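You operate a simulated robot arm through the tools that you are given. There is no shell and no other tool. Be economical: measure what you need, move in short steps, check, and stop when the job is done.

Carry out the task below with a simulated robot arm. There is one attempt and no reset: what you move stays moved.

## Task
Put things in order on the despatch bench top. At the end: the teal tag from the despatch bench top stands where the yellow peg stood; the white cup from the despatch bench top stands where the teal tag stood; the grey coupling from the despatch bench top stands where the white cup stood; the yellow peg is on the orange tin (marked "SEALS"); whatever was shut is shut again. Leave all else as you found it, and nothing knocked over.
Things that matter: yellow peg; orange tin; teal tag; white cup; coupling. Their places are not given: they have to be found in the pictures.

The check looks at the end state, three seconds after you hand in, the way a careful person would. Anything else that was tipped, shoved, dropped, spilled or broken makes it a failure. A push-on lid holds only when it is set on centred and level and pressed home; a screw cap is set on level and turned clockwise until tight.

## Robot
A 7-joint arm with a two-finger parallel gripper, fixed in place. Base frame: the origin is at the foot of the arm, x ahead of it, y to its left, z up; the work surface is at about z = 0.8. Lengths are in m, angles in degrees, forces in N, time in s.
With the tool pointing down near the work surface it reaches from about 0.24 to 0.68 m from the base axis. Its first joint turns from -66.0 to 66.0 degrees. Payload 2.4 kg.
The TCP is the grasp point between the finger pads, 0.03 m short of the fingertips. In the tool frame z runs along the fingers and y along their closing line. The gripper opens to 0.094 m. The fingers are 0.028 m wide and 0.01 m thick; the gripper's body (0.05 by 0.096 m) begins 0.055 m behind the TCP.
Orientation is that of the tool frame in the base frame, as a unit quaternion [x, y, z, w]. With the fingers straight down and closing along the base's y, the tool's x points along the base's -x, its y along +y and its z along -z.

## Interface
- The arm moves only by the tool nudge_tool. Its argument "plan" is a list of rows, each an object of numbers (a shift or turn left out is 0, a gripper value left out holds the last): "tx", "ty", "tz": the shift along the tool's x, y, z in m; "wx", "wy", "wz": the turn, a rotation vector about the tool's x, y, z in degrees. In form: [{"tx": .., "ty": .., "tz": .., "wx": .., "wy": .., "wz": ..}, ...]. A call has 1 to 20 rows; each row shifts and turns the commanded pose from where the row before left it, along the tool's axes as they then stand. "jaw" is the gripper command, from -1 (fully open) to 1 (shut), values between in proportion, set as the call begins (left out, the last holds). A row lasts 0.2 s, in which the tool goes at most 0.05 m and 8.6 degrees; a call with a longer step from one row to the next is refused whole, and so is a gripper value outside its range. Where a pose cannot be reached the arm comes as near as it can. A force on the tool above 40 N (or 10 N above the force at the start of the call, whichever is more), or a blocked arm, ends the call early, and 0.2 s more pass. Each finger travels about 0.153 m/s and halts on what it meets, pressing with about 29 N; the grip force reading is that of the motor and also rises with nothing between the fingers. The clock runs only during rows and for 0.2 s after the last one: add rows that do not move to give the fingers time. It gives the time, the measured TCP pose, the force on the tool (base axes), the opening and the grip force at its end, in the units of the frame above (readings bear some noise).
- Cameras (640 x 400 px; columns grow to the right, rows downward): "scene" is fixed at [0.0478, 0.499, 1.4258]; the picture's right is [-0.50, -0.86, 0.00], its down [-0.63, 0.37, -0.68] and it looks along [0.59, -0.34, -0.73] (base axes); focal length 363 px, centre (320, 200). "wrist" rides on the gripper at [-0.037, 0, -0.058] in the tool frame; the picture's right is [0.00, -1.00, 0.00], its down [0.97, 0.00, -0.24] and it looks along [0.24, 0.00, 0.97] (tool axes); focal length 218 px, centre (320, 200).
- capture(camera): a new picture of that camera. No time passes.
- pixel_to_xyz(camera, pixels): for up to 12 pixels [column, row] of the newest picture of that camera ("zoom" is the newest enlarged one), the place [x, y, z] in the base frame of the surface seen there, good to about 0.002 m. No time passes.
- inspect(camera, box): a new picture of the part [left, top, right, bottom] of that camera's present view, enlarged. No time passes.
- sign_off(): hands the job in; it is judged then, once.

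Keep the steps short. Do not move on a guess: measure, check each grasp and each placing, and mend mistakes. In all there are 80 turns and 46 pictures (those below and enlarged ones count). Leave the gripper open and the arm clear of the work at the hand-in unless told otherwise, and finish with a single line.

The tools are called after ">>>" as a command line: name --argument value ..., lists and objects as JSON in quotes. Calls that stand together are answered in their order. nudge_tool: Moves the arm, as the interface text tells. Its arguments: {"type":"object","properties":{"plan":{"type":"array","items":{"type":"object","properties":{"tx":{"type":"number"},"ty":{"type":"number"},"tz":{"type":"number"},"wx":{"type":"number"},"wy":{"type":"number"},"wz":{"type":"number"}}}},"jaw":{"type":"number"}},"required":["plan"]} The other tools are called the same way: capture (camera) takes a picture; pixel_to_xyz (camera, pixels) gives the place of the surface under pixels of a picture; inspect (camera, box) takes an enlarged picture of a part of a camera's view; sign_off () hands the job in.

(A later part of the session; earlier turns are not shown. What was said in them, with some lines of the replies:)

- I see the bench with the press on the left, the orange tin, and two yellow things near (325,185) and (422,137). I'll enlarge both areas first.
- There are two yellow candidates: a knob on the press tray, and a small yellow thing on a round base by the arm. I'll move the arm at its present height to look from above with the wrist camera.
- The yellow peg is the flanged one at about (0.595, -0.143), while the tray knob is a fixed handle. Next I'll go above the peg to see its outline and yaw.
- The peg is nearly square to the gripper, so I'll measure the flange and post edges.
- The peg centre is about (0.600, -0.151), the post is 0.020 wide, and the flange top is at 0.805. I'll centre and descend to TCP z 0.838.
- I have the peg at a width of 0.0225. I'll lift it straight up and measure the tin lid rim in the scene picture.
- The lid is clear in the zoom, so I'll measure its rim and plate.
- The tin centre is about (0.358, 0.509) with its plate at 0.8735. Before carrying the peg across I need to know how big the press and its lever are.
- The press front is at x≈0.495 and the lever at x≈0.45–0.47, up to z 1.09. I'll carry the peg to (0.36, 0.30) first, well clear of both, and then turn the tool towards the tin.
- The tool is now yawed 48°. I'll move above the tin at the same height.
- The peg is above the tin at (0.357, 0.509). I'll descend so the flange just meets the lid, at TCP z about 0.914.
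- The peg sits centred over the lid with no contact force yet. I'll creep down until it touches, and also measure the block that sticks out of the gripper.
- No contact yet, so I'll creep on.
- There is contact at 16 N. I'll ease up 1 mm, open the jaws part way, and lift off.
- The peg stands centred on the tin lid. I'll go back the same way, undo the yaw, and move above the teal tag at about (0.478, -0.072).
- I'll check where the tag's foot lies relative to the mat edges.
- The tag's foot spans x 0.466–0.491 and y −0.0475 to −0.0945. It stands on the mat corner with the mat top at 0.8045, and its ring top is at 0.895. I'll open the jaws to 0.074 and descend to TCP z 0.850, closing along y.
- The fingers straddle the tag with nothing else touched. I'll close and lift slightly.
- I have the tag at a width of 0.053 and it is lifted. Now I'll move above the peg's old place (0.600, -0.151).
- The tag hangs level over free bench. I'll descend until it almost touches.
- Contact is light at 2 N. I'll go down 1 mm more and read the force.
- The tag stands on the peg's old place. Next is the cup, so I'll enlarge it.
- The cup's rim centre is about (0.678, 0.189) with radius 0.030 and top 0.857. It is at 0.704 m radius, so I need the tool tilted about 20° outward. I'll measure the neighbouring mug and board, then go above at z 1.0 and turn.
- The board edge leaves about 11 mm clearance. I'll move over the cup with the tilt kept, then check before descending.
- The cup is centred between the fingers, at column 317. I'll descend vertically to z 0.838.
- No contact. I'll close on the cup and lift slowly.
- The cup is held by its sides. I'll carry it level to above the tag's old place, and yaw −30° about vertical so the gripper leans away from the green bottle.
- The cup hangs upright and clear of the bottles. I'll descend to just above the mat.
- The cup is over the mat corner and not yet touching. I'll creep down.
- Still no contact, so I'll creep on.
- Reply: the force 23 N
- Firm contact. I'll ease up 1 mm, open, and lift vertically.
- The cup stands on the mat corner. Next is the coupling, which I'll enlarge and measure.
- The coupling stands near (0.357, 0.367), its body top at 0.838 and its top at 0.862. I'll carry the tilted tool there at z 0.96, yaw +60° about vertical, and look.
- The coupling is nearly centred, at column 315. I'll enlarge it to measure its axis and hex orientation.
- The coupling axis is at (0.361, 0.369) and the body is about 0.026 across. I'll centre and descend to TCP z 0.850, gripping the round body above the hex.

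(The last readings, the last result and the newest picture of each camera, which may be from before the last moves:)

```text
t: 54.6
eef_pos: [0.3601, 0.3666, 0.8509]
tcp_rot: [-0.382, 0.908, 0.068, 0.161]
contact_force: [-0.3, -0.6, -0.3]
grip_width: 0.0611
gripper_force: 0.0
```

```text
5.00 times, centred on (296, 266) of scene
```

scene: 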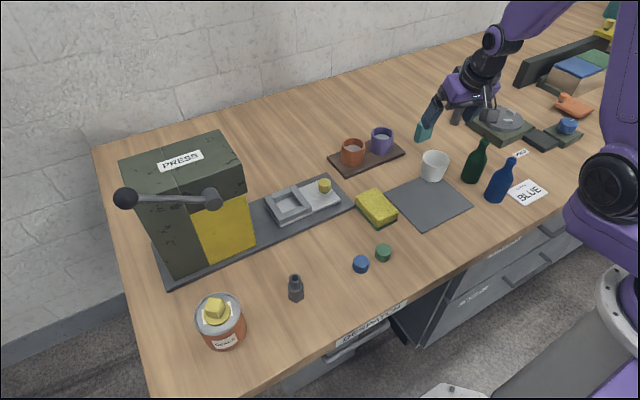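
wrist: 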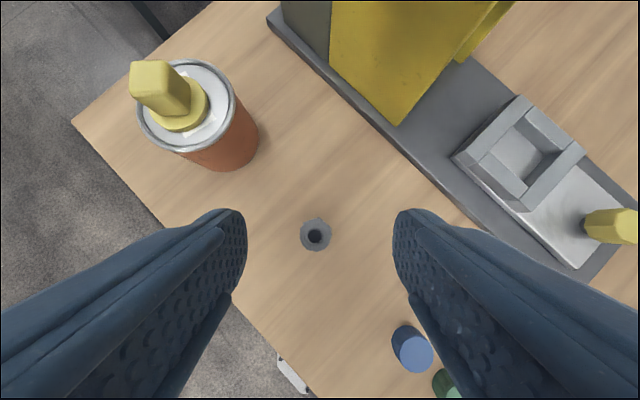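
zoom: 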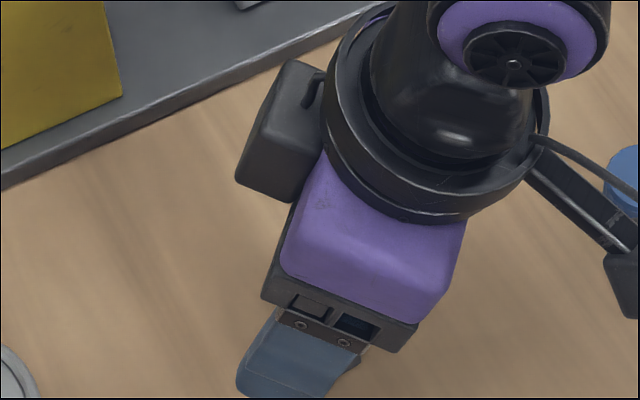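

Clear all round. I'll close and lift a little.

>>> nudge_tool --plan '[{}, {}, {}]' --jaw 1

>>> nudge_tool --plan '[{"tx": -0.0068, "tz": -0.0188}, {"tx": -0.0137, "tz": -0.0376}, {"tx": -0.0137, "tz": -0.0376}, {"tx": -0.0068, "tz": -0.0188}, {}]'

>>> capture --camera "wrist"

```text
t: 55.4
eef_pos: [0.3606, 0.3673, 0.8518]
tcp_rot: [-0.381, 0.908, 0.067, 0.16]
contact_force: [0.4, 1.1, 1.1]
grip_width: 0.0275
gripper_force: 29.1
```

```text
t: 56.6
eef_pos: [0.3587, 0.3689, 0.9689]
tcp_rot: [-0.382, 0.908, 0.068, 0.16]
contact_force: [-0.2, 0.0, -1.0]
grip_width: 0.0273
gripper_force: 28.5
```

```text
12 pictures are left
```

wrist: 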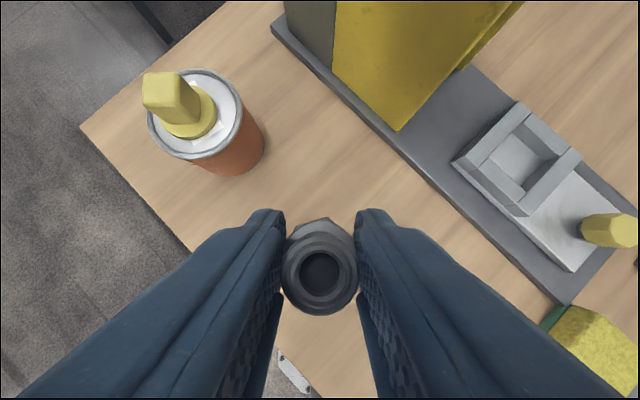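

The coupling is held at a width of 0.027. I'll yaw back −30°, go sideways clear of the press, then outward to above the cup's old place.

>>> nudge_tool --plan '[{"wx": 2.565, "wz": 7.05}, {"wx": 2.565, "wz": 7.05}, {"wx": 2.565, "wz": 7.05}, {"wx": 2.565, "wz": 7.05}, {"tx": 0.00574, "ty": -0.0367, "tz": -0.0021}, {"tx": 0.00574, "ty": -0.0367, "tz": -0.0021}, {"tx": 0.00574, "ty": -0.0367, "tz": -0.0021}, {"tx": 0.00574, "ty": -0.0367, "tz": -0.0021}, {"tx": 0.00574, "ty": -0.0367, "tz": -0.0021}, {}]'

>>> nudge_tool --plan '[{"tx": -0.034, "ty": -0.00945, "tz": 0.01236}, {"tx": -0.034, "ty": -0.00945, "tz": 0.01236}, {"tx": -0.034, "ty": -0.00945, "tz": 0.01236}, {"tx": -0.034, "ty": -0.00945, "tz": 0.01236}, {"tx": -0.034, "ty": -0.00945, "tz": 0.01236}, {"tx": -0.034, "ty": -0.00945, "tz": 0.01236}, {"tx": -0.034, "ty": -0.00945, "tz": 0.01236}, {"tx": -0.034, "ty": -0.00945, "tz": 0.01236}, {}, {}]'

>>> capture --camera "scene"

```text
t: 58.8
eef_pos: [0.3804, 0.1842, 0.9702]
tcp_rot: [-0.134, 0.976, 0.023, 0.172]
contact_force: [0.0, 0.2, -0.4]
grip_width: 0.0274
gripper_force: 29.1
```

```text
t: 61.0
eef_pos: [0.6802, 0.1899, 0.9685]
tcp_rot: [-0.134, 0.976, 0.024, 0.172]
contact_force: [-0.7, -0.5, 0.6]
grip_width: 0.0275
gripper_force: 29.3
```

```text
11 pictures are left
```

scene: 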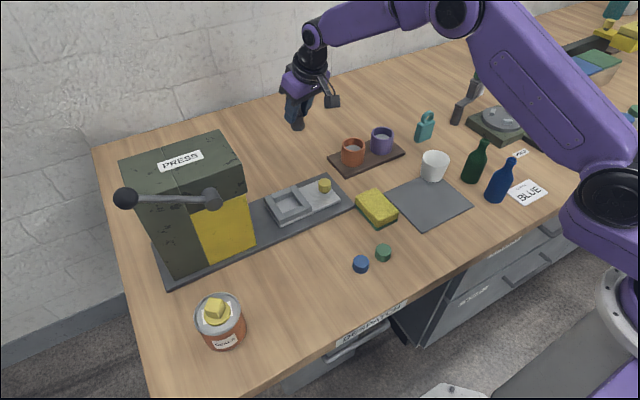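

The coupling is above the cup's old place. I'll descend to just above the bench at TCP z about 0.853.

>>> nudge_tool --plan '[{"tx": 0.015, "tz": 0.0357}, {"tx": 0.0132, "tz": 0.0364}, {"tx": 0.0132, "tz": 0.0364}, {}, {}]'

>>> nudge_tool --plan '[{"tx": 0.00034, "tz": 0.00094}, {}]'

>>> nudge_tool --plan '[{"tx": 0.00034, "tz": 0.00094}, {}]'

```text
t: 62.2
eef_pos: [0.6777, 0.1877, 0.8514]
tcp_rot: [-0.134, 0.976, 0.024, 0.172]
contact_force: [-0.2, 0.4, -0.4]
grip_width: 0.0273
gripper_force: 29.0
```

```text
t: 62.8
eef_pos: [0.6784, 0.1885, 0.8512]
tcp_rot: [-0.134, 0.975, 0.024, 0.173]
contact_force: [-0.8, 0.5, 5.2]
grip_width: 0.0272
gripper_force: 29.3
```

```text
t: 63.4
eef_pos: [0.6788, 0.189, 0.8525]
tcp_rot: [-0.134, 0.976, 0.024, 0.173]
contact_force: [-4.1, -2.1, 11.3]
grip_width: 0.0273
gripper_force: 29.0
```

The coupling rests on the bench with 11 N of contact. I'll ease up slightly, open, and lift vertically.

>>> nudge_tool --plan '[{"tx": -0.0002, "tz": -0.0006}, {}]'

>>> nudge_tool --plan '[{}, {}, {}, {"tx": -0.0068, "tz": -0.0188}, {"tx": -0.0137, "tz": -0.0376}, {"tx": -0.0137, "tz": -0.0376}, {"tx": -0.0137, "tz": -0.0376}, {}]' --jaw -0.3

>>> capture --camera "wrist"

```text
t: 64.0
eef_pos: [0.6782, 0.1888, 0.8511]
tcp_rot: [-0.134, 0.976, 0.023, 0.172]
contact_force: [2.2, -1.1, 5.8]
grip_width: 0.027
gripper_force: 28.8
```

```text
t: 65.8
eef_pos: [0.6773, 0.1895, 0.9931]
tcp_rot: [-0.133, 0.976, 0.023, 0.171]
contact_force: [0.4, -0.5, 0.3]
grip_width: 0.0611
gripper_force: 0.0
```

```text
10 pictures are left
```

wrist: 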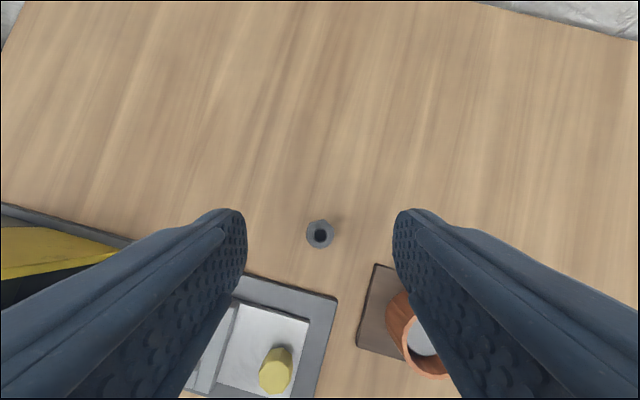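

The coupling stands upright. I'll raise and retract the arm, level the tool, open fully, and take final views.

>>> nudge_tool --plan '[{"tx": -0.0114, "tz": -0.0313}, {"tx": -0.0114, "tz": -0.0313}, {"tx": -0.0114, "tz": -0.0313}, {"tx": 0.0334, "ty": 0.0055, "tz": -0.01214}, {"tx": 0.0334, "ty": 0.0055, "tz": -0.01214}, {"tx": 0.0334, "ty": 0.0055, "tz": -0.01214}, {"tx": 0.0334, "ty": 0.0055, "tz": -0.01214}, {"tx": 0.0334, "ty": 0.0055, "tz": -0.01214}, {"tx": 0.0334, "ty": 0.0055, "tz": -0.01214}, {"tx": 0.0334, "ty": 0.0055, "tz": -0.01214}, {"wy": 7}, {"wy": 7}, {"wy": 6}, {"wz": 8}, {"wz": 7.6}, {}]' --jaw -1

>>> capture --camera "scene"

>>> inspect --camera "scene" --box '[380, 100, 508, 180]'

>>> inspect --camera "scene" --box '[236, 115, 364, 195]'

```text
t: 69.2
eef_pos: [0.4273, 0.158, 1.0911]
tcp_rot: [0.0, 1.0, 0.0, 0.0]
contact_force: [0.8, -0.2, 1.5]
grip_width: 0.0941
gripper_force: 0.0
```

```text
9 pictures are left
```

scene: 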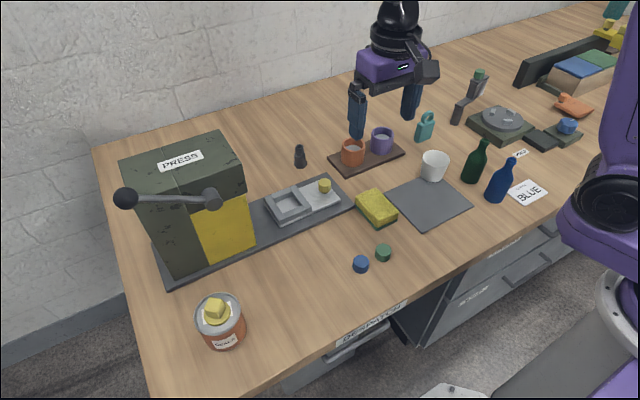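

```text
5.00 times, centred on (444, 140) of scene
```

zoom: 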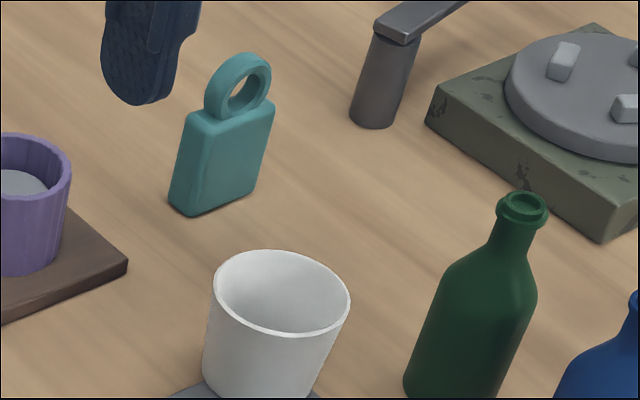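

```text
5.00 times, centred on (300, 155) of scene
```

zoom: 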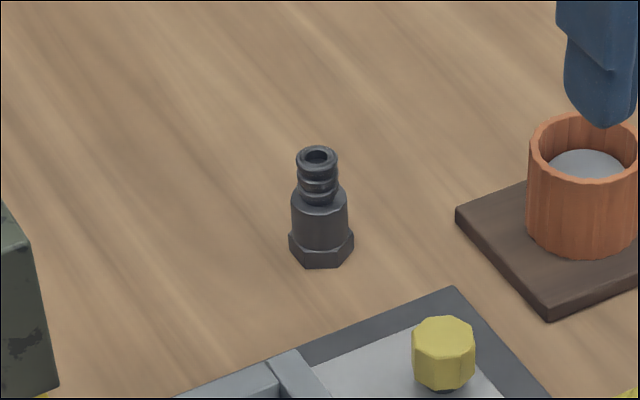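

All four stand upright. I'll check that the cup is level, because it sits near the mat's edge.

>>> inspect --camera "scene" --box '[370, 130, 498, 210]'

>>> pixel_to_xyz --camera "zoom" --pixels '[[267, 140], [397, 150], [330, 103], [310, 180], [312, 184], [290, 240], [345, 245]]'

```text
5.00 times, centred on (434, 170) of scene
```

zoom: 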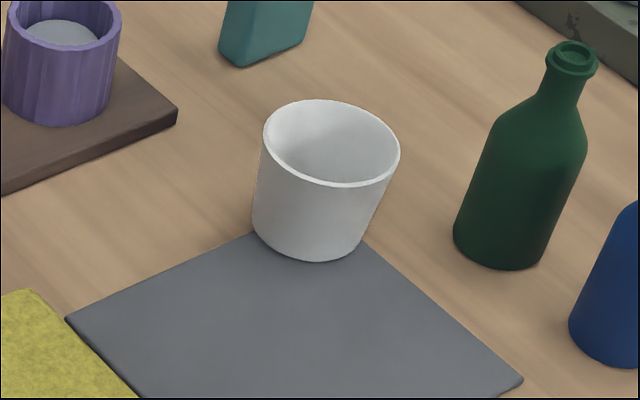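

```text
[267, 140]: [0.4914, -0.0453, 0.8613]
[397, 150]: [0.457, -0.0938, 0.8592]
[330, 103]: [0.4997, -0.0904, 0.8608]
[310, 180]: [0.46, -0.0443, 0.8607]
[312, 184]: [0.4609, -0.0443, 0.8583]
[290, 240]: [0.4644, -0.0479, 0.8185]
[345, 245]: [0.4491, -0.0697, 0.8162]
```

The cup is level: all rim points read 0.859–0.861, centred at (0.476, −0.069). Everything is in place and the arm is clear with the gripper open, so I'm handing in.

>>> sign_off

```text
The job is handed in.
```

The peg is on the orange tin, the tag stands where the peg stood, the cup where the tag stood and the coupling where the cup stood; nothing had to be opened, and nothing else was moved or knocked over.
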